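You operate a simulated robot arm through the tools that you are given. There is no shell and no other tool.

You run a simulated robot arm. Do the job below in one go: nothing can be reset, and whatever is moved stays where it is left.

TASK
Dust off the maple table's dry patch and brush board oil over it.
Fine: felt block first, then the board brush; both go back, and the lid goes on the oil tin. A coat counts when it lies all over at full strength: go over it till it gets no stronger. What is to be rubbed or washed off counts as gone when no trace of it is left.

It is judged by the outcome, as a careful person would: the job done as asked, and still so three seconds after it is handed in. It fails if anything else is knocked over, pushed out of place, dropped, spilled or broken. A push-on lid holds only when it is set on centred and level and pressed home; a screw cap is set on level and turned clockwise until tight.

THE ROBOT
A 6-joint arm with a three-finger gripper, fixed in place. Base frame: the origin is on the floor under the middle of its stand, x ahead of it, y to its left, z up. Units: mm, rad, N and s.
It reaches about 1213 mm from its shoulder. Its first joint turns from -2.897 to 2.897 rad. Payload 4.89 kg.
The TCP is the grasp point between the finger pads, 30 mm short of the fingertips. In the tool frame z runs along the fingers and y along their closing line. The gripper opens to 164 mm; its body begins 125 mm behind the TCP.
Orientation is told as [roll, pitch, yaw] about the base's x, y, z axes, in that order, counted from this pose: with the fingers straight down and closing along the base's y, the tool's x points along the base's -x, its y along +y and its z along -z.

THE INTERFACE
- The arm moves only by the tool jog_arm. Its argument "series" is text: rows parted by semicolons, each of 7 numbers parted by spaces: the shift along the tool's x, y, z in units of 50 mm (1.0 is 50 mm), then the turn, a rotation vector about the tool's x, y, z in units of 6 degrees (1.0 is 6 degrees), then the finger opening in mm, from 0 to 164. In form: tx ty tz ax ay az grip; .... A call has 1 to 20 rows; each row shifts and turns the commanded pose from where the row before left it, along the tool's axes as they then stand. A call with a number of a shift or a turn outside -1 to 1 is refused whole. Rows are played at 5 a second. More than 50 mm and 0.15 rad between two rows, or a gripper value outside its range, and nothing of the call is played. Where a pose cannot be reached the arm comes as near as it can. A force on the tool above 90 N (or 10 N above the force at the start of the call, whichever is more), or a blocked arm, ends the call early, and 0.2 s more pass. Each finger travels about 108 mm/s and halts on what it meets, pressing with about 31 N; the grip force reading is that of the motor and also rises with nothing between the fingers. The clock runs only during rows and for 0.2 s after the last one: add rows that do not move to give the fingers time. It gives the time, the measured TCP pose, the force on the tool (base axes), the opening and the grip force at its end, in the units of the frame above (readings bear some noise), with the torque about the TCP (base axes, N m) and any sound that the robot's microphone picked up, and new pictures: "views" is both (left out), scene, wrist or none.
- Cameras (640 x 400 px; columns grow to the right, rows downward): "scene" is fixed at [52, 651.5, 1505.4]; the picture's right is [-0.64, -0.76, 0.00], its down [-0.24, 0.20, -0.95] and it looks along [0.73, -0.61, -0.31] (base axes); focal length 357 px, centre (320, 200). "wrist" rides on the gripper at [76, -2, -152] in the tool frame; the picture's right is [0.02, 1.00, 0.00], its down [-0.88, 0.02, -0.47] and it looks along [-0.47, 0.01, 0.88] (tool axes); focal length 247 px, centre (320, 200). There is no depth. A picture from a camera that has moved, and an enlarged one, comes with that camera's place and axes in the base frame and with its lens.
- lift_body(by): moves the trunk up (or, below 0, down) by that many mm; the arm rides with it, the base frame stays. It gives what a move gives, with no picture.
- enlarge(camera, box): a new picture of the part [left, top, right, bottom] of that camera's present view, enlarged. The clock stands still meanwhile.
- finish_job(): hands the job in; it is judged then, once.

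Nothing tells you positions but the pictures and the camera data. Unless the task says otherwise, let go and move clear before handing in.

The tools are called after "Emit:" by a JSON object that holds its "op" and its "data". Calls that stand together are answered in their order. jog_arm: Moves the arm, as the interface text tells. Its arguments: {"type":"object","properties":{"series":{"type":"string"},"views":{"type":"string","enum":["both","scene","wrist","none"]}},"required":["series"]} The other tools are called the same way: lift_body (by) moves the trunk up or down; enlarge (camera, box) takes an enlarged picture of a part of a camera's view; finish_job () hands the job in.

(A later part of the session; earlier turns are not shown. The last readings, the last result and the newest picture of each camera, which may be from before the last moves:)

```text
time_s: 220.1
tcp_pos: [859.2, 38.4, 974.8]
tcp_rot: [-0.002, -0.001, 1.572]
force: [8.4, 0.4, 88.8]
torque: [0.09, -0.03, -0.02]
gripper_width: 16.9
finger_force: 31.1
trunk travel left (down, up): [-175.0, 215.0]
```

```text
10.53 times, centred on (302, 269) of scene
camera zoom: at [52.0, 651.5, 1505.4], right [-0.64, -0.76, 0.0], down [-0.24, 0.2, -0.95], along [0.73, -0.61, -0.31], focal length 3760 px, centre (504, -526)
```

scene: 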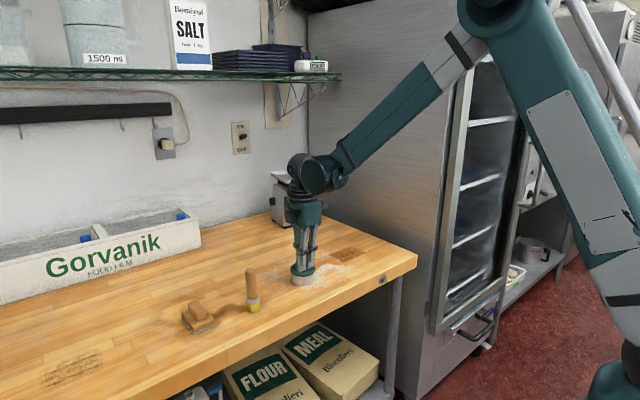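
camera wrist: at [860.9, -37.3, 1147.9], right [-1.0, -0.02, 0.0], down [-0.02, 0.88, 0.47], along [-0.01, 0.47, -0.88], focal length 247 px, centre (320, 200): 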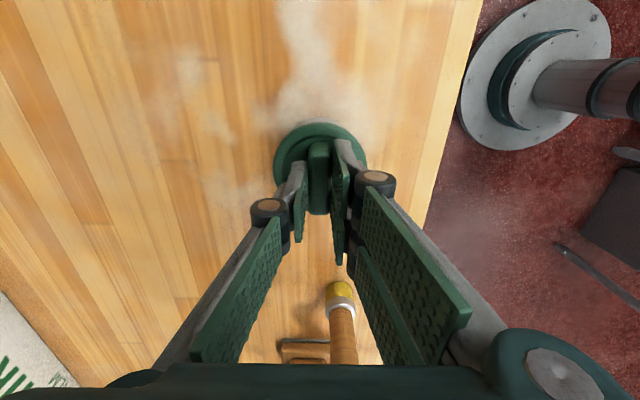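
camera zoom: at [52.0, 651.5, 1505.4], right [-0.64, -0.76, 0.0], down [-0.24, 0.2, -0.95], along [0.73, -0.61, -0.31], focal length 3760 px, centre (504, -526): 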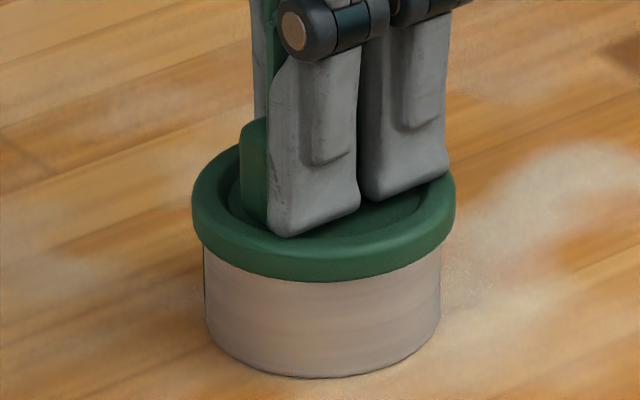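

Even at 89 N the lid did not drop or click, so it must be slightly off-centre and sitting on the rim. I raise it a few millimetres and re-measure the alignment.

Emit:
{"op": "jog_arm", "data": {"series": "0 0 -0.08 0 0 0 5;0 0 -0.1 0 0 0 5;0 0 0 0 0 0 5", "views": "both"}}

Emit:
{"op": "enlarge", "data": {"camera": "scene", "box": [280, 250, 325, 288]}}

Emit:
{"op": "enlarge", "data": {"camera": "wrist", "box": [265, 110, 320, 165]}}

Emit:
{"op": "enlarge", "data": {"camera": "wrist", "box": [320, 110, 375, 165]}}

```text
time_s: 220.9
tcp_pos: [860.2, 37.7, 980.4]
tcp_rot: [0.002, 0.0, 1.571]
force: [-0.3, 0.2, 0.5]
torque: [-0.02, -0.05, 0.0]
gripper_width: 16.8
finger_force: 31.0
trunk travel left (down, up): [-175.0, 215.0]
camera wrist: at [862.5, -38.2, 1131.3], right [-1.0, -0.02, 0.0], down [-0.02, 0.88, 0.47], along [-0.01, 0.47, -0.88], focal length 247 px, centre (320, 200)
```

scene: 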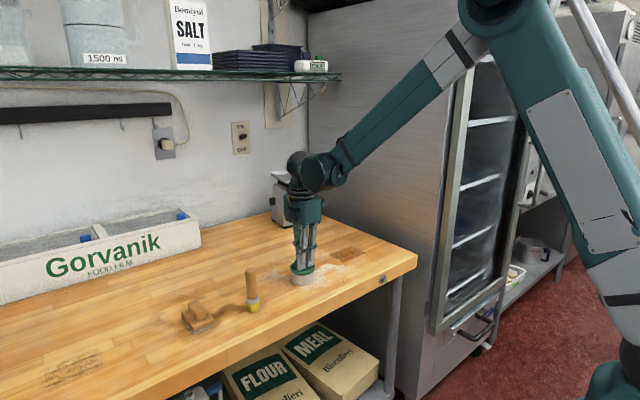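
wrist: 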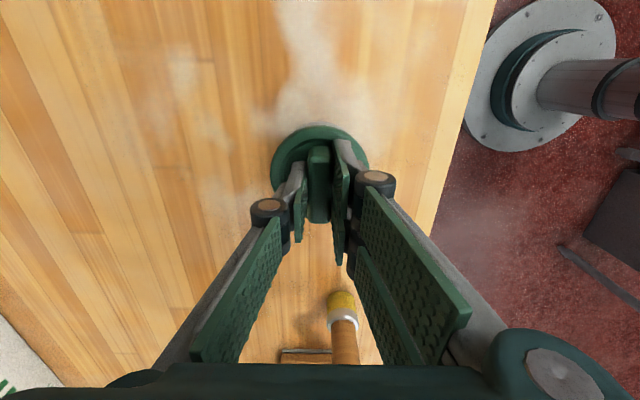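

```text
10.53 times, centred on (302, 269) of scene
camera zoom: at [52.0, 651.5, 1505.4], right [-0.64, -0.76, 0.0], down [-0.24, 0.2, -0.95], along [0.73, -0.61, -0.31], focal length 3760 px, centre (504, -526)
```

zoom: 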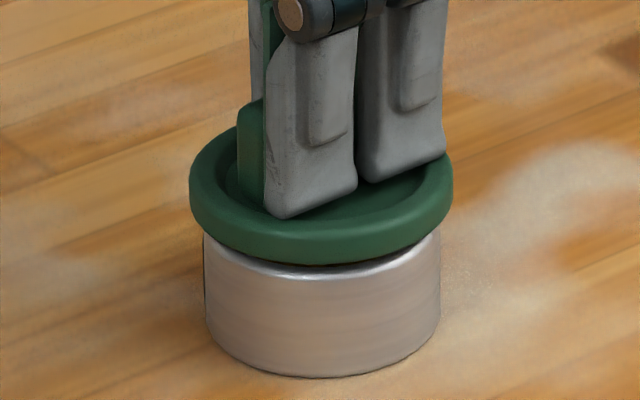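

```text
7.27 times, centred on (292, 138) of wrist
camera zoom: at [862.5, -38.2, 1131.3], right [-1.0, -0.02, 0.0], down [-0.02, 0.88, 0.47], along [-0.01, 0.47, -0.88], focal length 1796 px, centre (520, 654)
```

zoom: 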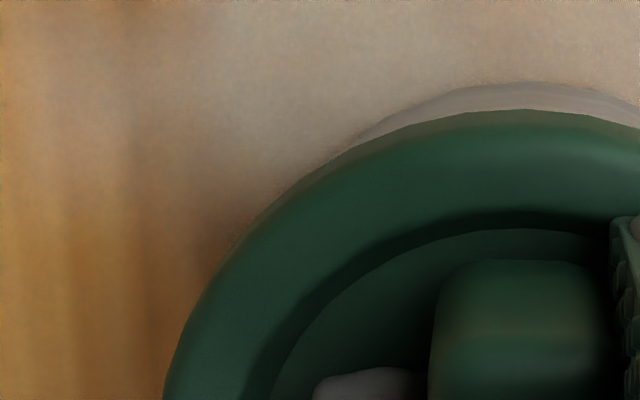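

```text
7.27 times, centred on (348, 138) of wrist
camera zoom: at [862.5, -38.2, 1131.3], right [-1.0, -0.02, 0.0], down [-0.02, 0.88, 0.47], along [-0.01, 0.47, -0.88], focal length 1796 px, centre (120, 654)
```

zoom: 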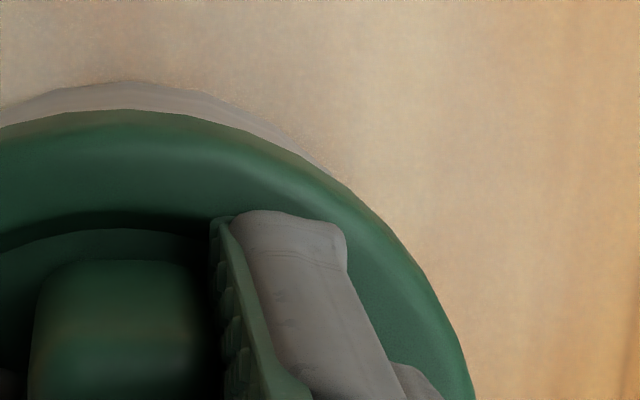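

The lid now looks centred within half a millimetre in both views, and the fingers hold it firmly at the base of the bar. I lower it again in small steps.

Emit:
{"op": "jog_arm", "data": {"series": "0 0 0.06 0 0 0 5;0 0 0 0 0 0 5", "views": "none"}}

Emit:
{"op": "jog_arm", "data": {"series": "0 0 0.04 0 0 0 5;0 0 0 0 0 0 5", "views": "none"}}

Emit:
{"op": "jog_arm", "data": {"series": "0 0 0.02 0 0 0 5;0 0 0 0 0 0 5", "views": "none"}}

```text
time_s: 221.5
tcp_pos: [859.9, 38.4, 976.3]
tcp_rot: [0.0, 0.0, 1.571]
force: [-0.4, -1.3, -0.3]
torque: [0.01, 0.0, -0.03]
gripper_width: 16.8
finger_force: 31.1
trunk travel left (down, up): [-175.0, 215.0]
```

```text
time_s: 222.1
tcp_pos: [860.9, 37.3, 975.4]
tcp_rot: [0.002, 0.0, 1.571]
force: [0.1, 0.2, 10.6]
torque: [-0.04, 0.03, -0.01]
gripper_width: 16.7
finger_force: 30.8
trunk travel left (down, up): [-175.0, 215.0]
```

```text
time_s: 222.7
tcp_pos: [861.4, 38.5, 973.4]
tcp_rot: [0.0, -0.001, 1.57]
force: [3.5, 0.3, 23.9]
torque: [-0.08, -0.03, 0.0]
gripper_width: 16.9
finger_force: 31.2
trunk travel left (down, up): [-175.0, 215.0]
```

Emit:
{"op": "jog_arm", "data": {"series": "0 0 0.02 0 0 0 5;0 0 0 0 0 0 5", "views": "both"}}

Emit:
{"op": "enlarge", "data": {"camera": "scene", "box": [280, 250, 325, 288]}}

Emit:
{"op": "enlarge", "data": {"camera": "wrist", "box": [262, 105, 378, 195]}}

```text
time_s: 223.3
tcp_pos: [859.7, 38.3, 974.5]
tcp_rot: [0.0, 0.0, 1.571]
force: [8.4, -0.9, 44.7]
torque: [-0.09, -0.1, 0.01]
gripper_width: 16.6
finger_force: 30.7
trunk travel left (down, up): [-175.0, 215.0]
camera wrist: at [861.7, -38.0, 1126.3], right [-1.0, -0.02, 0.0], down [-0.02, 0.88, 0.47], along [-0.01, 0.47, -0.88], focal length 247 px, centre (320, 200)
```

scene: 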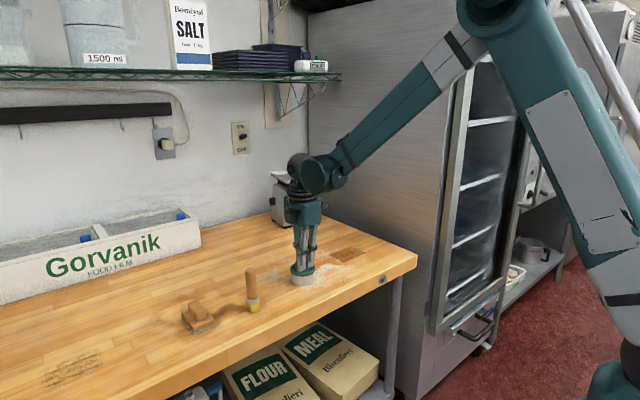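
wrist: 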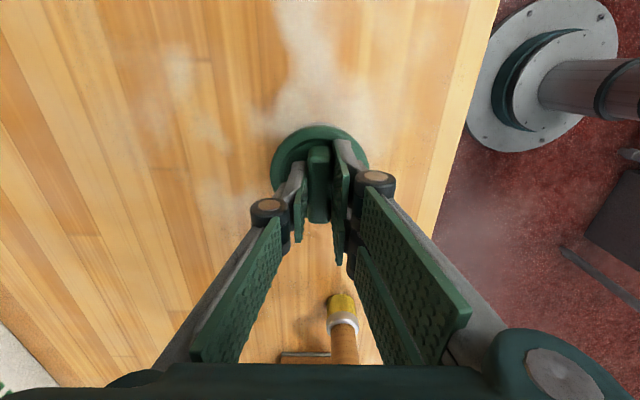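

```text
10.53 times, centred on (302, 269) of scene
camera zoom: at [52.0, 651.5, 1505.4], right [-0.64, -0.76, 0.0], down [-0.24, 0.2, -0.95], along [0.73, -0.61, -0.31], focal length 3760 px, centre (504, -526)
```

zoom: 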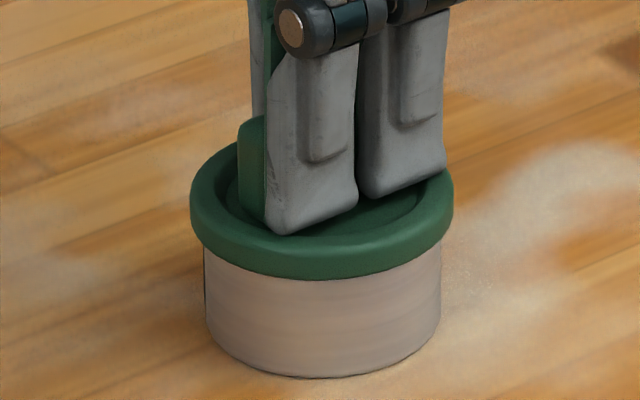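

```text
4.44 times, centred on (320, 150) of wrist
camera zoom: at [861.7, -38.0, 1126.3], right [-1.0, -0.02, 0.0], down [-0.02, 0.88, 0.47], along [-0.01, 0.47, -0.88], focal length 1098 px, centre (320, 422)
```

zoom: 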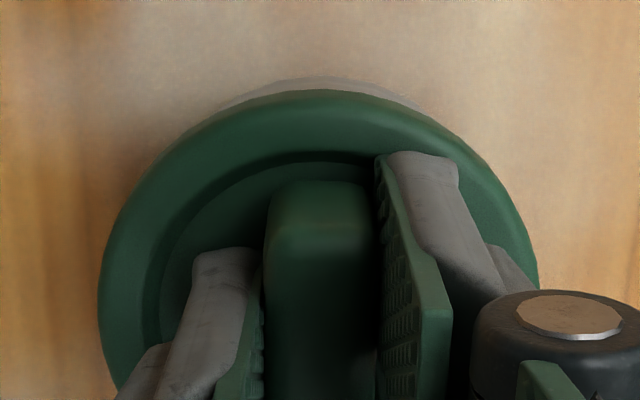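

Emit:
{"op": "jog_arm", "data": {"series": "0 0 0.02 0 0 0 5;0 0 0 0 0 0 5", "views": "none"}}

Emit:
{"op": "jog_arm", "data": {"series": "0 0 0.015 0 0 0 5;0 0 0 0 0 0 5;0 0 0 0 0 0 5", "views": "scene"}}

Emit:
{"op": "enlarge", "data": {"camera": "scene", "box": [280, 250, 325, 288]}}

```text
time_s: 223.9
tcp_pos: [858.3, 37.7, 974.0]
tcp_rot: [-0.002, -0.001, 1.57]
force: [12.6, 0.8, 72.8]
torque: [0.14, -0.14, 0.0]
gripper_width: 16.9
finger_force: 30.6
trunk travel left (down, up): [-175.0, 215.0]
```

```text
time_s: 224.4
tcp_pos: [859.1, 37.6, 974.1]
tcp_rot: [-0.001, 0.001, 1.57]
force: [-5.7, -1.1, 58.5]
torque: [0.05, 0.52, 0.02]
gripper_width: 16.8
finger_force: 31.4
trunk travel left (down, up): [-175.0, 215.0]
stopped in row 2: the force on the tool passed its limit at 91 N (the readings are from after the stop); the commanded pose is now the measured one
```

scene: 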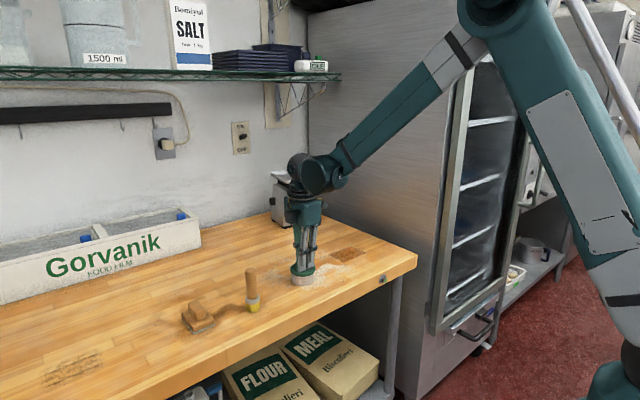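

```text
10.53 times, centred on (302, 269) of scene
camera zoom: at [52.0, 651.5, 1505.4], right [-0.64, -0.76, 0.0], down [-0.24, 0.2, -0.95], along [0.73, -0.61, -0.31], focal length 3760 px, centre (504, -526)
```

zoom: 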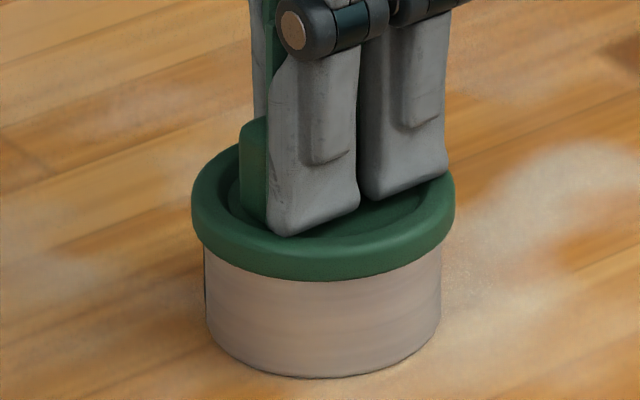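

No click yet. I relieve the pressure and lift slightly to see whether the lid has taken hold or comes free.

Emit:
{"op": "jog_arm", "data": {"series": "0 0 -0.04 0 0 0 5;0 0 -0.06 0 0 0 5;0 0 0 0 0 0 5", "views": "both"}}

Emit:
{"op": "enlarge", "data": {"camera": "scene", "box": [280, 250, 325, 288]}}

Emit:
{"op": "enlarge", "data": {"camera": "wrist", "box": [262, 105, 378, 195]}}

```text
time_s: 225.2
tcp_pos: [861.9, 37.2, 975.3]
tcp_rot: [0.0, 0.001, 1.57]
force: [0.3, 0.9, -0.7]
torque: [-0.01, -0.01, -0.01]
gripper_width: 17.0
finger_force: 30.9
trunk travel left (down, up): [-175.0, 215.0]
camera wrist: at [863.0, -38.2, 1127.0], right [-1.0, -0.02, 0.0], down [-0.02, 0.88, 0.47], along [-0.01, 0.47, -0.88], focal length 247 px, centre (320, 200)
```

scene: 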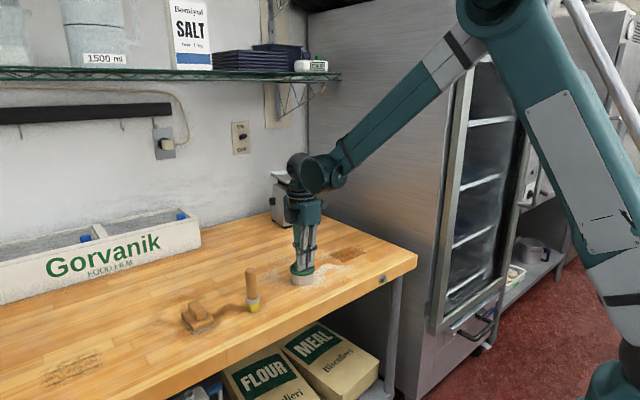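
wrist: 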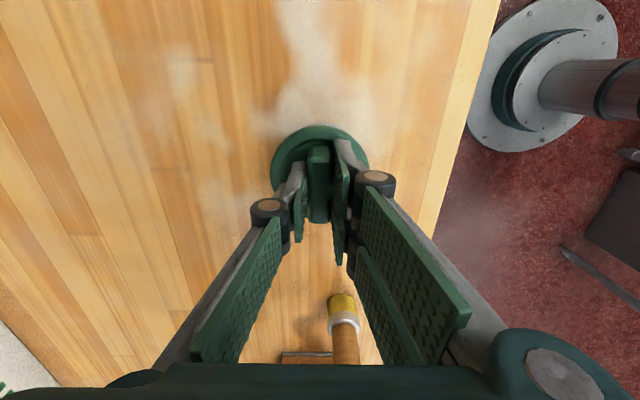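

```text
10.53 times, centred on (302, 269) of scene
camera zoom: at [52.0, 651.5, 1505.4], right [-0.64, -0.76, 0.0], down [-0.24, 0.2, -0.95], along [0.73, -0.61, -0.31], focal length 3760 px, centre (504, -526)
```

zoom: 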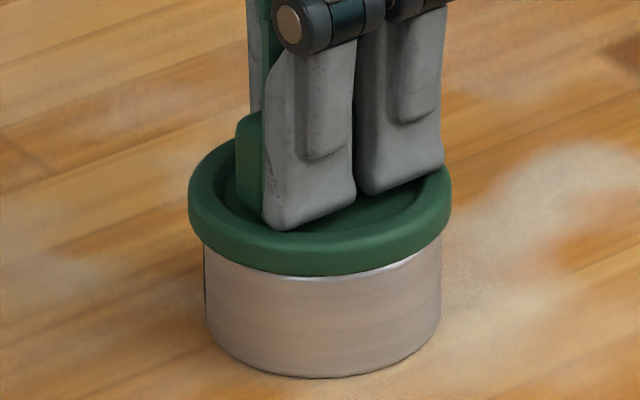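

```text
4.44 times, centred on (320, 150) of wrist
camera zoom: at [863.0, -38.2, 1127.0], right [-1.0, -0.02, 0.0], down [-0.02, 0.88, 0.47], along [-0.01, 0.47, -0.88], focal length 1098 px, centre (320, 422)
```

zoom: 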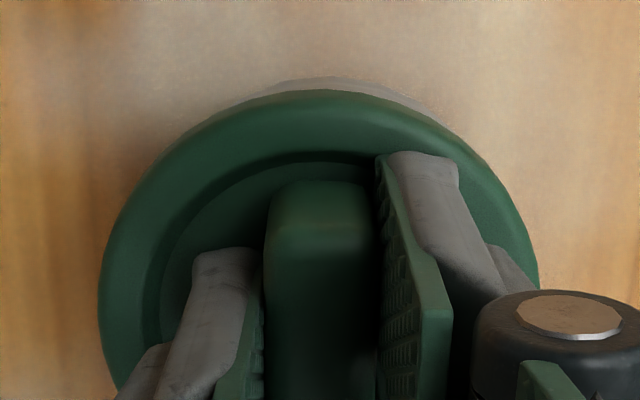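

The lid is free and, after the pressing, about 2 mm off in x. I raise it slightly, correct, and re-measure carefully before the next try.

Emit:
{"op": "jog_arm", "data": {"series": "0 0 -0.05 0 0 0 5;-0.014 0.046 0 0 0 0 5;0 0 0 0 0 0 5;0 0 0 0 0 0 5", "views": "wrist"}}

Emit:
{"op": "enlarge", "data": {"camera": "scene", "box": [280, 250, 325, 288]}}

Emit:
{"op": "enlarge", "data": {"camera": "wrist", "box": [265, 110, 320, 165]}}

Emit:
{"op": "enlarge", "data": {"camera": "wrist", "box": [320, 110, 375, 165]}}

```text
time_s: 226.2
tcp_pos: [858.5, 38.8, 978.1]
tcp_rot: [0.0, -0.001, 1.571]
force: [0.3, 0.8, -0.1]
torque: [0.0, 0.02, 0.0]
gripper_width: 16.7
finger_force: 31.2
trunk travel left (down, up): [-175.0, 215.0]
camera wrist: at [860.4, -36.7, 1130.2], right [-1.0, -0.02, 0.0], down [-0.02, 0.88, 0.47], along [-0.01, 0.47, -0.88], focal length 247 px, centre (320, 200)
```

wrist: 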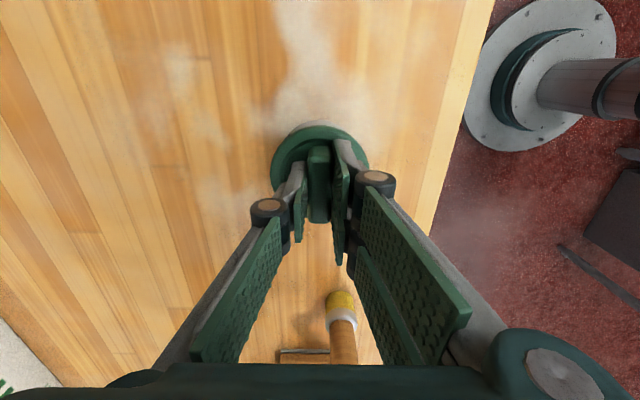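

```text
10.53 times, centred on (302, 269) of scene
camera zoom: at [52.0, 651.5, 1505.4], right [-0.64, -0.76, 0.0], down [-0.24, 0.2, -0.95], along [0.73, -0.61, -0.31], focal length 3760 px, centre (504, -526)
```

zoom: 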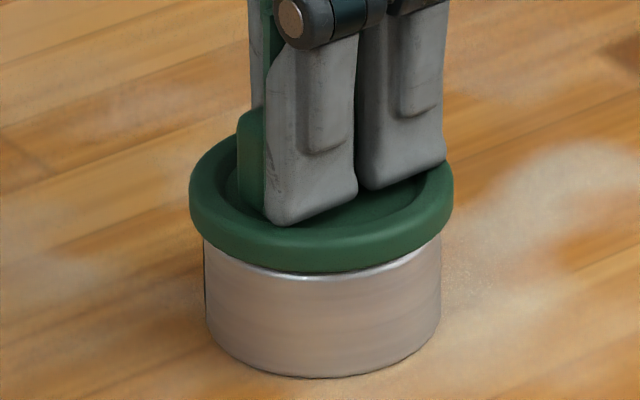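

```text
7.27 times, centred on (292, 138) of wrist
camera zoom: at [860.4, -36.7, 1130.2], right [-1.0, -0.02, 0.0], down [-0.02, 0.88, 0.47], along [-0.01, 0.47, -0.88], focal length 1796 px, centre (520, 654)
```

zoom: 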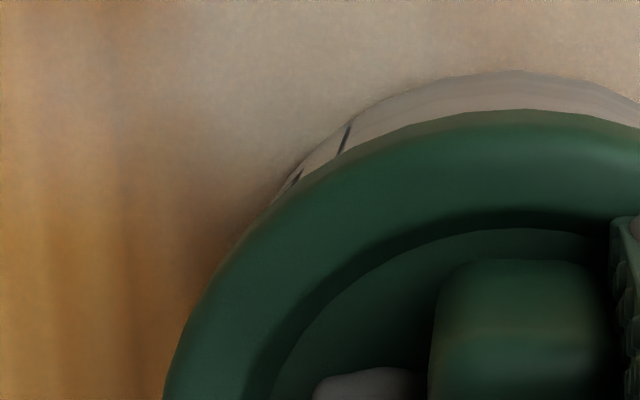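

```text
7.27 times, centred on (348, 138) of wrist
camera zoom: at [860.4, -36.7, 1130.2], right [-1.0, -0.02, 0.0], down [-0.02, 0.88, 0.47], along [-0.01, 0.47, -0.88], focal length 1796 px, centre (120, 654)
```

zoom: 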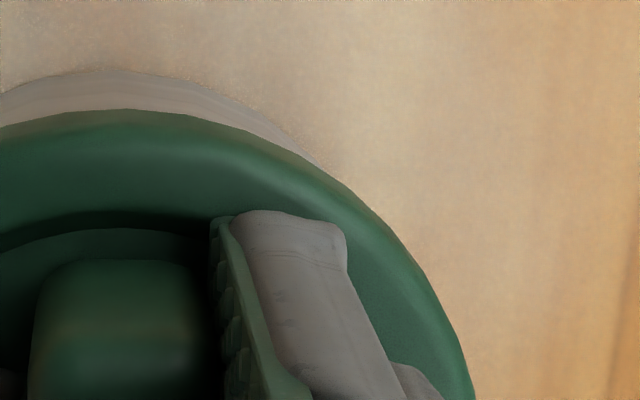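

Emit:
{"op": "jog_arm", "data": {"series": "0.025 -0.025 0 0 0 0 5;0 0 0 0 0 0 5;0 0 0 0 0 0 5", "views": "wrist"}}

Emit:
{"op": "enlarge", "data": {"camera": "scene", "box": [280, 250, 325, 288]}}

Emit:
{"op": "enlarge", "data": {"camera": "wrist", "box": [265, 110, 320, 165]}}

Emit:
{"op": "enlarge", "data": {"camera": "wrist", "box": [320, 110, 375, 165]}}

```text
time_s: 227.0
tcp_pos: [860.5, 37.5, 979.0]
tcp_rot: [0.001, -0.001, 1.571]
force: [0.3, 0.5, -0.5]
torque: [0.01, 0.0, -0.03]
gripper_width: 16.9
finger_force: 30.4
trunk travel left (down, up): [-175.0, 215.0]
camera wrist: at [861.8, -37.7, 1130.4], right [-1.0, -0.02, 0.0], down [-0.02, 0.88, 0.47], along [-0.01, 0.47, -0.88], focal length 247 px, centre (320, 200)
```

wrist: 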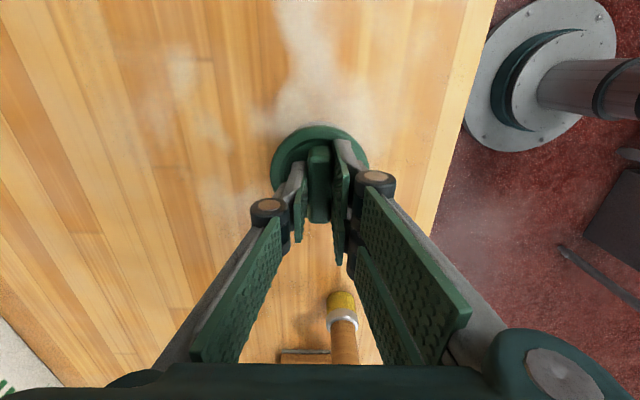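

```text
10.53 times, centred on (302, 269) of scene
camera zoom: at [52.0, 651.5, 1505.4], right [-0.64, -0.76, 0.0], down [-0.24, 0.2, -0.95], along [0.73, -0.61, -0.31], focal length 3760 px, centre (504, -526)
```

zoom: 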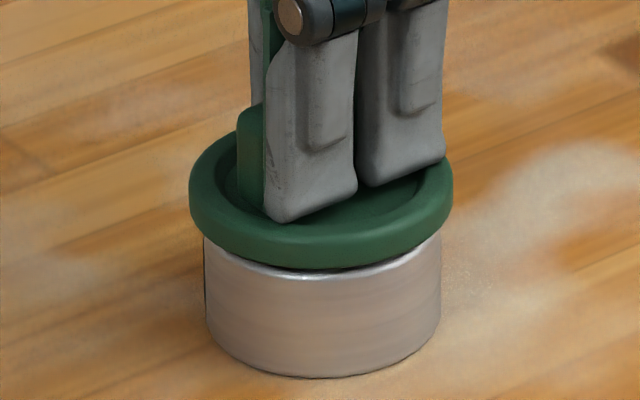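

```text
7.27 times, centred on (292, 138) of wrist
camera zoom: at [861.8, -37.7, 1130.4], right [-1.0, -0.02, 0.0], down [-0.02, 0.88, 0.47], along [-0.01, 0.47, -0.88], focal length 1796 px, centre (520, 654)
```

zoom: 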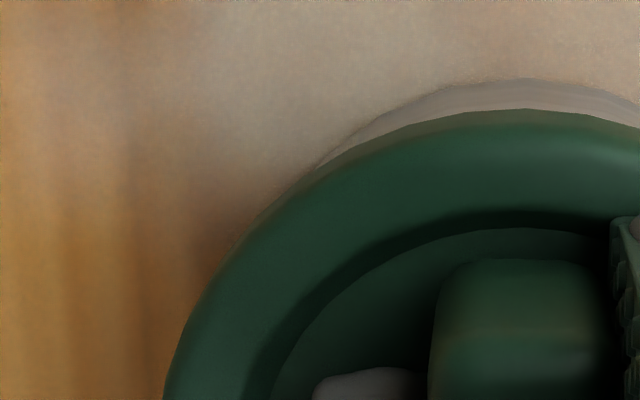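

```text
7.27 times, centred on (348, 138) of wrist
camera zoom: at [861.8, -37.7, 1130.4], right [-1.0, -0.02, 0.0], down [-0.02, 0.88, 0.47], along [-0.01, 0.47, -0.88], focal length 1796 px, centre (120, 654)
```

zoom: 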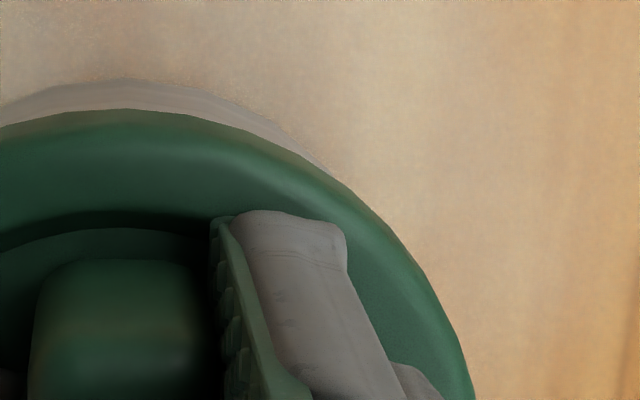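

Emit:
{"op": "jog_arm", "data": {"series": "0.008 -0.002 0.04 0 0 0 5;0 0 0.02 0 0 0 5;0 0 0 0 0 0 5", "views": "none"}}

Emit:
{"op": "jog_arm", "data": {"series": "0 0 0.02 0 0 0 5;0 0 0 0 0 0 5", "views": "none"}}

Emit:
{"op": "jog_arm", "data": {"series": "0 0 0.02 0 0 0 5;0 0 0 0 0 0 5", "views": "none"}}

```text
time_s: 227.8
tcp_pos: [859.4, 37.5, 975.8]
tcp_rot: [-0.001, 0.0, 1.572]
force: [0.5, 0.2, 0.3]
torque: [0.07, 0.01, 0.01]
gripper_width: 16.7
finger_force: 30.8
trunk travel left (down, up): [-175.0, 215.0]
```

```text
time_s: 228.4
tcp_pos: [859.6, 36.8, 974.5]
tcp_rot: [0.001, 0.001, 1.572]
force: [1.2, -1.2, 3.7]
torque: [-0.03, 0.02, 0.02]
gripper_width: 17.0
finger_force: 31.5
trunk travel left (down, up): [-175.0, 215.0]
```

```text
time_s: 229.0
tcp_pos: [859.6, 37.2, 976.3]
tcp_rot: [0.002, 0.001, 1.571]
force: [5.1, 3.7, 19.2]
torque: [0.11, -0.12, -0.02]
gripper_width: 16.9
finger_force: 31.1
trunk travel left (down, up): [-175.0, 215.0]
```

Blocked at the same height again. To understand the fit, I'll lift the lid clear and tilt it so that the scene camera can see its underside.

Emit:
{"op": "jog_arm", "data": {"series": "0 0 -0.2 0 0 0 5;0 0 -0.8 0 0 0 5;0 0 -0.9 0 0 0 5;0 0 -0.9 0 0 0 5;0 0 0 -0.79 -0.6 0 5;0 0 0 -0.79 -0.6 0 5;0 0 0 -0.79 -0.6 0 5;0 0 0 -0.79 -0.6 0 5;0 0 0 -0.79 -0.6 0 5;0 0 0 -0.79 -0.6 0 5;0 0 0 -0.79 -0.6 0 5;0 0 0 -0.79 -0.6 0 5;0 0 0 0 0 0 5", "views": "scene"}}

Emit:
{"op": "enlarge", "data": {"camera": "scene", "box": [260, 180, 340, 240]}}

```text
time_s: 231.8
tcp_pos: [860.1, 39.8, 1113.6]
tcp_rot: [0.447, -0.335, 1.491]
force: [-0.5, -1.0, 0.0]
torque: [-0.01, -0.01, 0.02]
gripper_width: 17.0
finger_force: 31.1
out of reach, approached as far as the arm can: row 10, 11, 12
trunk travel left (down, up): [-175.0, 215.0]
```

scene: 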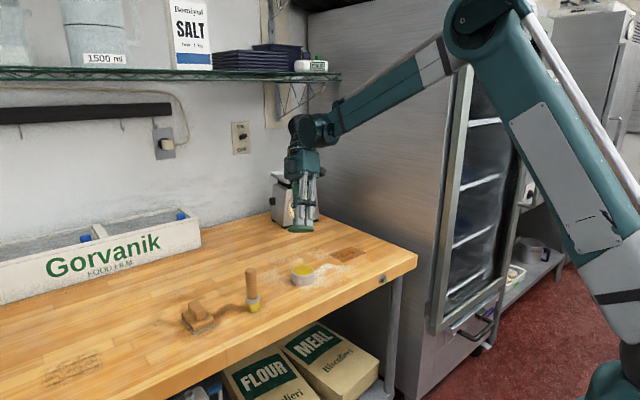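

```text
6.67 times, centred on (300, 210) of scene
camera zoom: at [52.0, 651.5, 1505.4], right [-0.64, -0.76, 0.0], down [-0.24, 0.2, -0.95], along [0.73, -0.61, -0.31], focal length 2382 px, centre (453, 133)
```

zoom: 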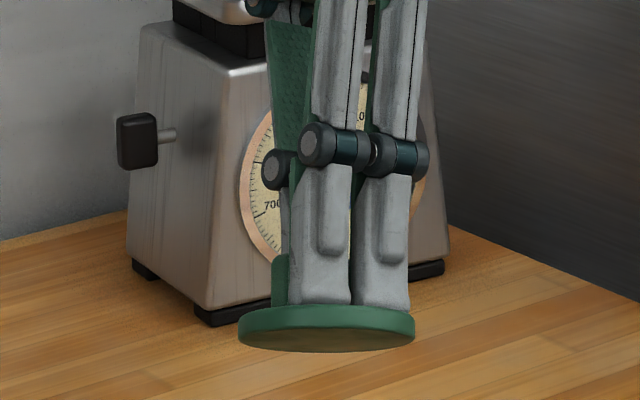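

Emit:
{"op": "enlarge", "data": {"camera": "scene", "box": [284, 218, 318, 238]}}

```text
16.00 times, centred on (301, 228) of scene
camera zoom: at [52.0, 651.5, 1505.4], right [-0.64, -0.76, 0.0], down [-0.24, 0.2, -0.95], along [0.73, -0.61, -0.31], focal length 5716 px, centre (624, -248)
```

zoom: 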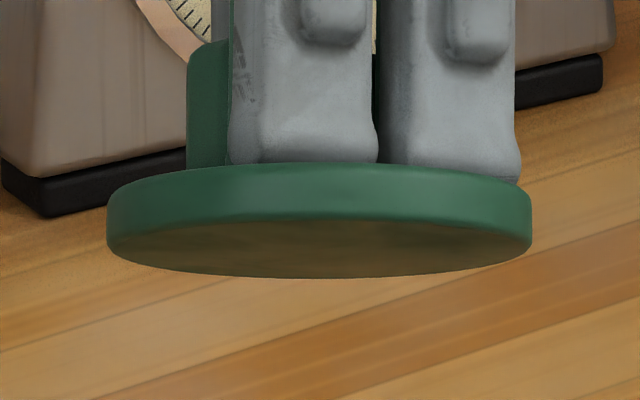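

The underside is only visible at a grazing angle and the arm can't tilt further that way. I tilt back upright and check the orientation.

Emit:
{"op": "jog_arm", "data": {"series": "0 0 0 0.79 0.6 0 5;0 0 0 0.79 0.6 0 5;0 0 0 0.79 0.6 0 5;0 0 0 0.79 0.6 0 5;0 0 0 0.79 0.6 0 5;0 0 0 0 0 0 5", "views": "none"}}

```text
time_s: 233.2
tcp_pos: [859.2, 42.7, 1113.7]
tcp_rot: [0.016, -0.027, 1.563]
force: [-0.6, 0.0, 1.0]
torque: [-0.03, -0.05, 0.02]
gripper_width: 16.4
finger_force: 30.7
trunk travel left (down, up): [-175.0, 215.0]
```

Emit:
{"op": "jog_arm", "data": {"series": "0 0 0 0 -1 0 5;0 0 0 0 -1 0 5;0 0 0 0 -1 0 5;0 0 0 0 -1 0 5;0 0 0 0 -1 0 5;0 0 0 0 -1 0 5;0 0 0 0 -1 0 5;0 0 0 0 -1 0 5;0 0 0 0 -1 0 5;0 0 0 0 -1 0 5;0 0 0 0 -1 0 5;0 0 0 0 0 0 5", "views": "scene"}}

Emit:
{"op": "enlarge", "data": {"camera": "scene", "box": [270, 180, 350, 240]}}

```text
time_s: 235.8
tcp_pos: [860.7, 40.8, 1113.5]
tcp_rot: [0.041, -1.18, 1.523]
force: [0.6, 0.8, -1.0]
torque: [0.05, 0.01, 0.02]
gripper_width: 16.7
finger_force: 31.4
trunk travel left (down, up): [-175.0, 215.0]
```

scene: 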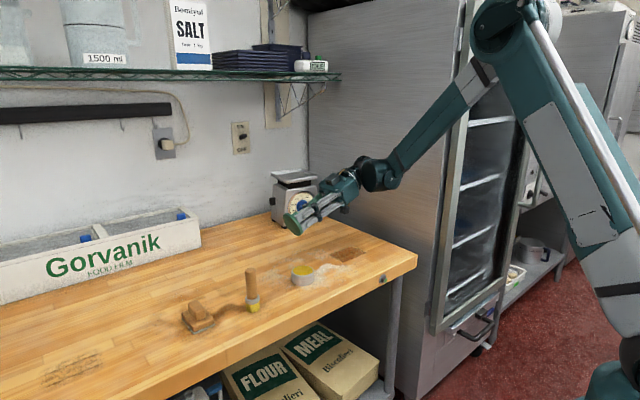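

```text
6.67 times, centred on (310, 210) of scene
camera zoom: at [52.0, 651.5, 1505.4], right [-0.64, -0.76, 0.0], down [-0.24, 0.2, -0.95], along [0.73, -0.61, -0.31], focal length 2382 px, centre (387, 133)
```

zoom: 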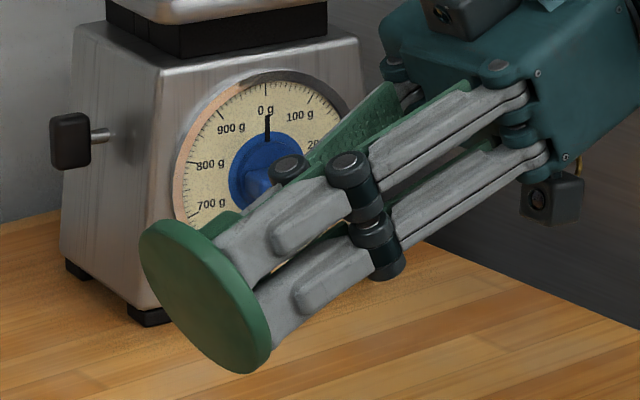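

Now the underside is visible. I zoom in on it.

Emit:
{"op": "enlarge", "data": {"camera": "scene", "box": [284, 208, 316, 238]}}

```text
13.33 times, centred on (300, 223) of scene
camera zoom: at [52.0, 651.5, 1505.4], right [-0.64, -0.76, 0.0], down [-0.24, 0.2, -0.95], along [0.73, -0.61, -0.31], focal length 4763 px, centre (587, -107)
```

zoom: 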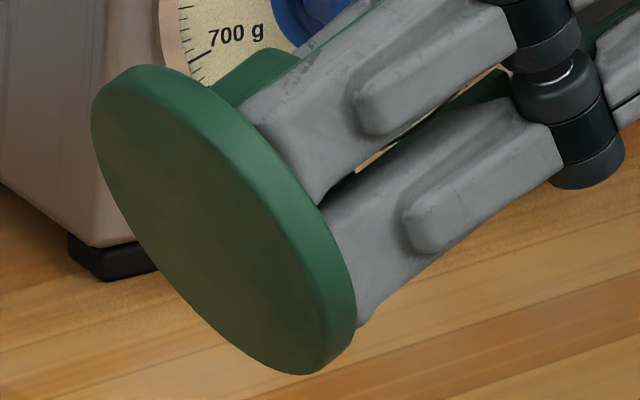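

The underside is a plain disc; the lid must be very exactly centred to seat. I turn it back upright and level before re-approaching.

Emit:
{"op": "jog_arm", "data": {"series": "0 0 0 0 1 0 5;0 0 0 0 1 0 5;0 0 0 0 1 0 5;0 0 0 0 1 0 5;0 0 0 0 1 0 5;0 0 0 0 1 0 5;0 0 0 0 1 0 5;0 0 0 0 1 0 5;0 0 0 0 1 0 5;0 0 0 0 1 0 5;0 0 0 0 1 0 5;0 0 0 0 0 0 5;0 0 0 0 0 0 5", "views": "none"}}

```text
time_s: 238.6
tcp_pos: [860.4, 41.6, 1114.8]
tcp_rot: [0.016, -0.028, 1.562]
force: [-0.1, -0.8, -0.2]
torque: [-0.04, -0.02, -0.02]
gripper_width: 16.7
finger_force: 30.5
trunk travel left (down, up): [-175.0, 215.0]
```

Emit:
{"op": "jog_arm", "data": {"series": "0 0 0 0.153 0.267 -0.086 5;0.09 0 0 0 0 0 5;0 0 0 0 0 0 5;0 0 0 0 0 0 5", "views": "none"}}

Emit:
{"op": "jog_arm", "data": {"series": "0 0 0.8 0 0 0 5;0 0 0.8 0 0 0 5;0 0 0.8 0 0 0 5;0 0 0.26 0 0 0 5;0 0 0 0 0 0 5;0 0 0 0 0 0 5", "views": "wrist"}}

Emit:
{"op": "enlarge", "data": {"camera": "scene", "box": [280, 250, 325, 288]}}

Emit:
{"op": "enlarge", "data": {"camera": "wrist", "box": [265, 110, 320, 165]}}

Emit:
{"op": "enlarge", "data": {"camera": "wrist", "box": [320, 110, 375, 165]}}

```text
time_s: 239.6
tcp_pos: [861.1, 36.8, 1115.0]
tcp_rot: [0.001, 0.0, 1.572]
force: [0.1, -0.2, 0.3]
torque: [-0.02, 0.0, -0.02]
gripper_width: 17.1
finger_force: 31.1
trunk travel left (down, up): [-175.0, 215.0]
```

```text
time_s: 241.0
tcp_pos: [859.1, 36.2, 980.7]
tcp_rot: [0.0, 0.001, 1.573]
force: [0.2, 0.0, -0.2]
torque: [-0.01, -0.02, 0.01]
gripper_width: 16.9
finger_force: 30.7
trunk travel left (down, up): [-175.0, 215.0]
camera wrist: at [861.7, -39.8, 1133.8], right [-1.0, -0.02, 0.0], down [-0.02, 0.88, 0.47], along [-0.01, 0.47, -0.88], focal length 247 px, centre (320, 200)
```

wrist: 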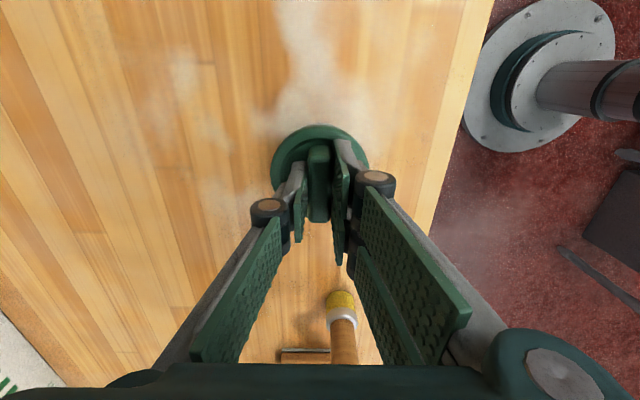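

```text
10.53 times, centred on (302, 269) of scene
camera zoom: at [52.0, 651.5, 1505.4], right [-0.64, -0.76, 0.0], down [-0.24, 0.2, -0.95], along [0.73, -0.61, -0.31], focal length 3760 px, centre (504, -526)
```

zoom: 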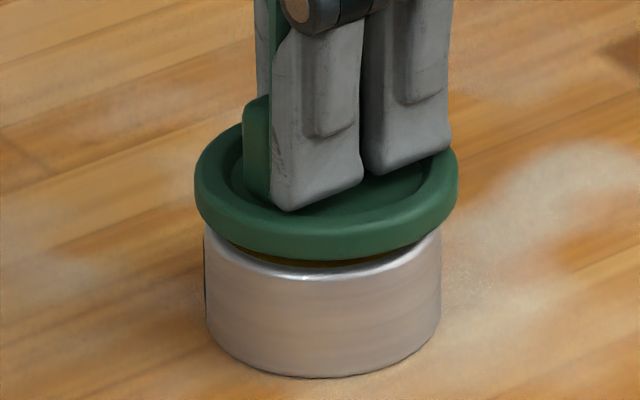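

```text
7.27 times, centred on (292, 138) of wrist
camera zoom: at [861.7, -39.8, 1133.8], right [-1.0, -0.02, 0.0], down [-0.02, 0.88, 0.47], along [-0.01, 0.47, -0.88], focal length 1796 px, centre (520, 654)
```

zoom: 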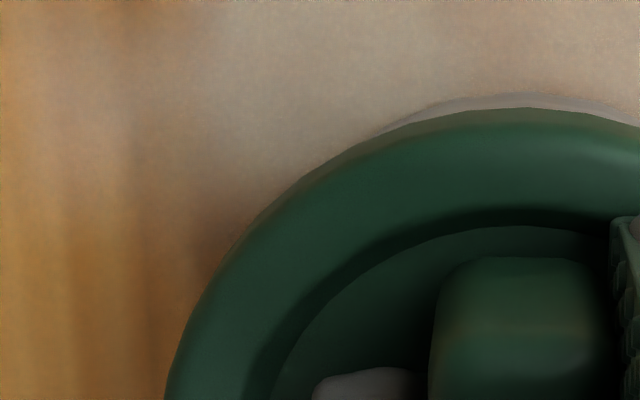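

```text
7.27 times, centred on (348, 138) of wrist
camera zoom: at [861.7, -39.8, 1133.8], right [-1.0, -0.02, 0.0], down [-0.02, 0.88, 0.47], along [-0.01, 0.47, -0.88], focal length 1796 px, centre (120, 654)
```

zoom: 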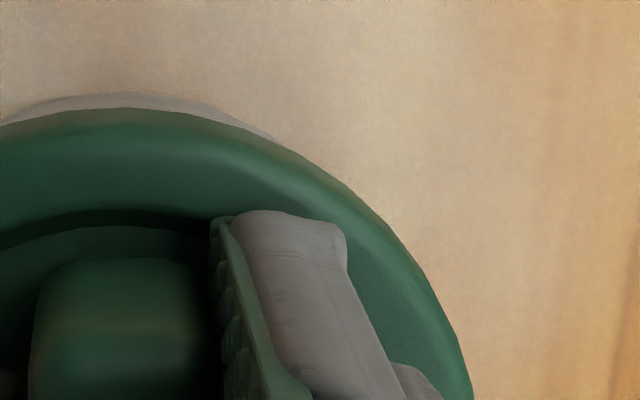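

Emit:
{"op": "jog_arm", "data": {"series": "-0.039 -0.004 0 0 0 0 5;0 0 0.05 0 0 0 5;0 0 0 0 0 0 5;0 0 0 0 0 0 5", "views": "wrist"}}

Emit:
{"op": "enlarge", "data": {"camera": "scene", "box": [280, 250, 325, 288]}}

Emit:
{"op": "enlarge", "data": {"camera": "wrist", "box": [265, 110, 320, 165]}}

Emit:
{"op": "enlarge", "data": {"camera": "wrist", "box": [320, 110, 375, 165]}}

```text
time_s: 242.0
tcp_pos: [860.3, 39.1, 978.4]
tcp_rot: [-0.001, 0.0, 1.573]
force: [-0.4, 0.2, 0.5]
torque: [0.0, 0.01, 0.0]
gripper_width: 16.9
finger_force: 31.3
trunk travel left (down, up): [-175.0, 215.0]
camera wrist: at [862.6, -37.1, 1130.1], right [-1.0, -0.02, 0.0], down [-0.02, 0.88, 0.47], along [-0.01, 0.47, -0.88], focal length 247 px, centre (320, 200)
```

wrist: 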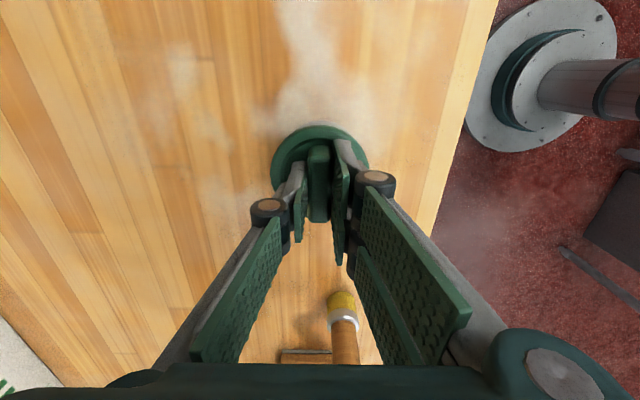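

```text
10.53 times, centred on (302, 269) of scene
camera zoom: at [52.0, 651.5, 1505.4], right [-0.64, -0.76, 0.0], down [-0.24, 0.2, -0.95], along [0.73, -0.61, -0.31], focal length 3760 px, centre (504, -526)
```

zoom: 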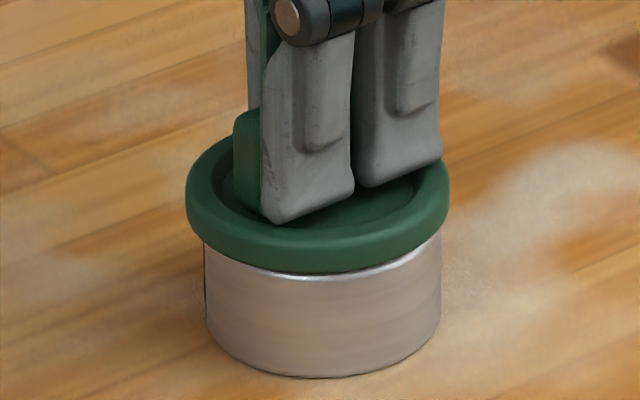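

```text
7.27 times, centred on (292, 138) of wrist
camera zoom: at [862.6, -37.1, 1130.1], right [-1.0, -0.02, 0.0], down [-0.02, 0.88, 0.47], along [-0.01, 0.47, -0.88], focal length 1796 px, centre (520, 654)
```

zoom: 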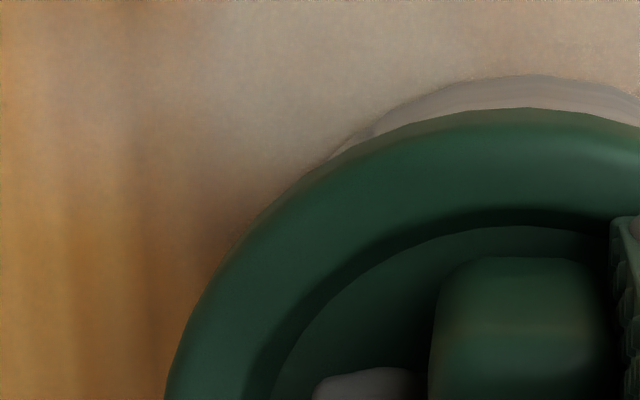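

```text
7.27 times, centred on (348, 138) of wrist
camera zoom: at [862.6, -37.1, 1130.1], right [-1.0, -0.02, 0.0], down [-0.02, 0.88, 0.47], along [-0.01, 0.47, -0.88], focal length 1796 px, centre (120, 654)
```

zoom: 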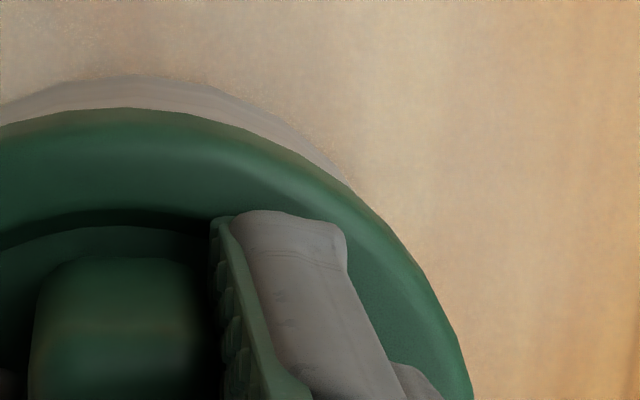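

Emit:
{"op": "jog_arm", "data": {"series": "0 0 0.03 0 0 0 5;0.01 0.022 0 0 0 0 5;0 0 0 0 0 0 5;0 0 0 0 0 0 5", "views": "wrist"}}

Emit:
{"op": "enlarge", "data": {"camera": "scene", "box": [280, 250, 325, 288]}}

Emit:
{"op": "enlarge", "data": {"camera": "wrist", "box": [265, 110, 320, 165]}}

Emit:
{"op": "enlarge", "data": {"camera": "wrist", "box": [320, 110, 375, 165]}}

```text
time_s: 243.0
tcp_pos: [860.4, 38.8, 977.1]
tcp_rot: [0.001, 0.002, 1.573]
force: [-0.2, 0.0, -0.1]
torque: [0.01, 0.04, 0.02]
gripper_width: 16.9
finger_force: 31.1
trunk travel left (down, up): [-175.0, 215.0]
camera wrist: at [861.5, -37.5, 1128.7], right [-1.0, -0.02, 0.0], down [-0.02, 0.88, 0.47], along [-0.01, 0.47, -0.88], focal length 247 px, centre (320, 200)
```

wrist: 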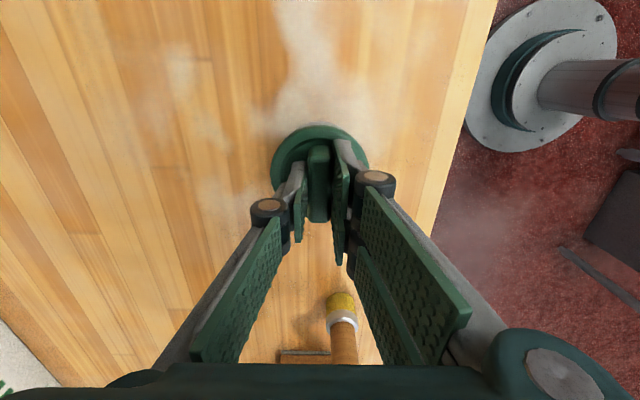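

```text
10.53 times, centred on (302, 269) of scene
camera zoom: at [52.0, 651.5, 1505.4], right [-0.64, -0.76, 0.0], down [-0.24, 0.2, -0.95], along [0.73, -0.61, -0.31], focal length 3760 px, centre (504, -526)
```

zoom: 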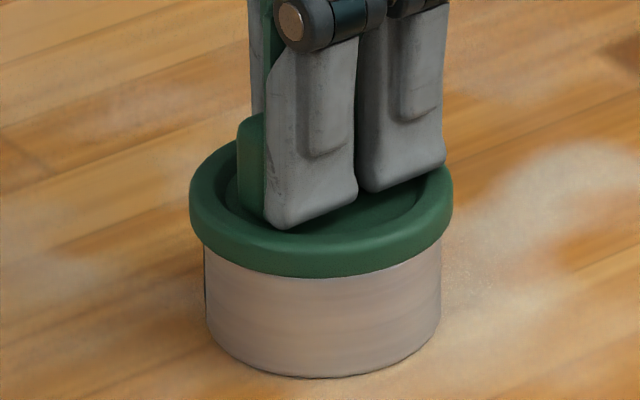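

```text
7.27 times, centred on (292, 138) of wrist
camera zoom: at [861.5, -37.5, 1128.7], right [-1.0, -0.02, 0.0], down [-0.02, 0.88, 0.47], along [-0.01, 0.47, -0.88], focal length 1796 px, centre (520, 654)
```

zoom: 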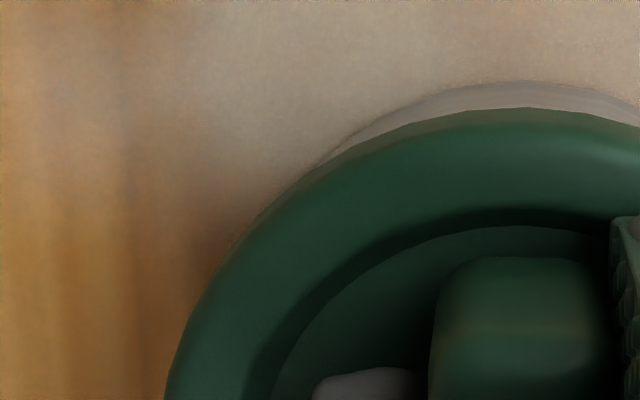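

```text
7.27 times, centred on (348, 138) of wrist
camera zoom: at [861.5, -37.5, 1128.7], right [-1.0, -0.02, 0.0], down [-0.02, 0.88, 0.47], along [-0.01, 0.47, -0.88], focal length 1796 px, centre (120, 654)
```

zoom: 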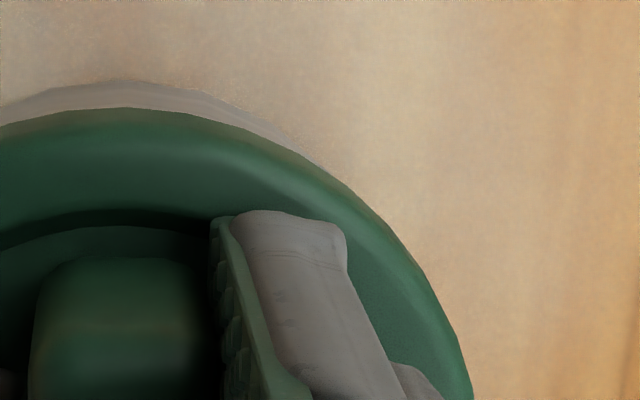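

Well centred now (within about 0.3 mm). I lower straight down in half-millimetre steps.

Emit:
{"op": "jog_arm", "data": {"series": "0 0 0.015 0 0 0 5;0 0 0 0 0 0 5", "views": "none"}}

Emit:
{"op": "jog_arm", "data": {"series": "0 0 0.015 0 0 0 5;0 0 0 0 0 0 5", "views": "none"}}

Emit:
{"op": "jog_arm", "data": {"series": "0 0 0.015 0 0 0 5;0 0 0 0 0 0 5", "views": "none"}}

```text
time_s: 243.6
tcp_pos: [859.1, 38.9, 976.2]
tcp_rot: [-0.002, -0.002, 1.574]
force: [5.6, 0.1, 15.1]
torque: [0.05, -0.1, -0.03]
gripper_width: 16.8
finger_force: 30.8
trunk travel left (down, up): [-175.0, 215.0]
heard: snap
```

```text
time_s: 244.2
tcp_pos: [859.2, 37.1, 976.9]
tcp_rot: [-0.002, 0.001, 1.573]
force: [16.9, -3.2, 35.8]
torque: [-0.03, -0.54, -0.03]
gripper_width: 16.9
finger_force: 31.3
trunk travel left (down, up): [-175.0, 215.0]
```

```text
time_s: 244.8
tcp_pos: [858.7, 39.0, 974.3]
tcp_rot: [-0.001, 0.0, 1.573]
force: [22.1, -1.3, 48.7]
torque: [-0.01, -0.72, 0.01]
gripper_width: 17.0
finger_force: 30.9
trunk travel left (down, up): [-175.0, 215.0]
```

The microphone heard a snap: the lid has seated. I ease the pressure back to about zero before letting go.

Emit:
{"op": "jog_arm", "data": {"series": "0 0 -0.015 0 0 0 5;0 0 -0.015 0 0 0 5;0 0 0 0 0 0 5", "views": "scene"}}

Emit:
{"op": "enlarge", "data": {"camera": "scene", "box": [280, 250, 325, 288]}}

```text
time_s: 245.6
tcp_pos: [857.7, 37.2, 975.9]
tcp_rot: [0.0, -0.002, 1.572]
force: [6.7, -0.7, 13.6]
torque: [-0.07, -0.13, 0.03]
gripper_width: 17.3
finger_force: 31.4
trunk travel left (down, up): [-175.0, 215.0]
```

scene: 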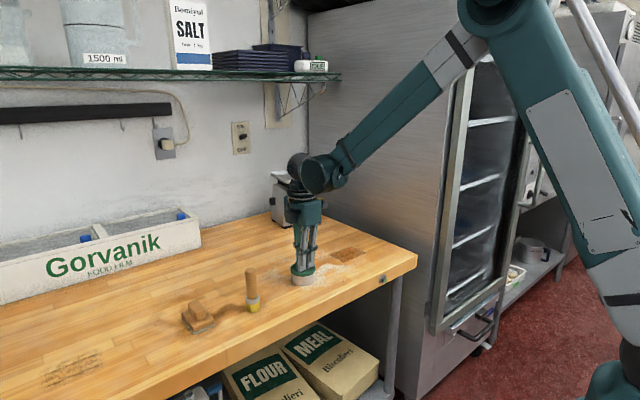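

```text
10.53 times, centred on (302, 269) of scene
camera zoom: at [52.0, 651.5, 1505.4], right [-0.64, -0.76, 0.0], down [-0.24, 0.2, -0.95], along [0.73, -0.61, -0.31], focal length 3760 px, centre (504, -526)
```

zoom: 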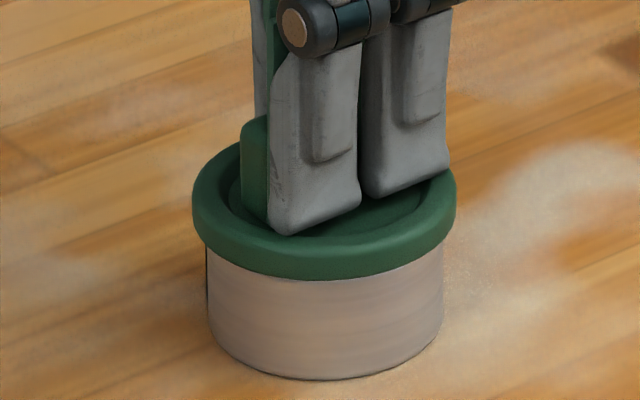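

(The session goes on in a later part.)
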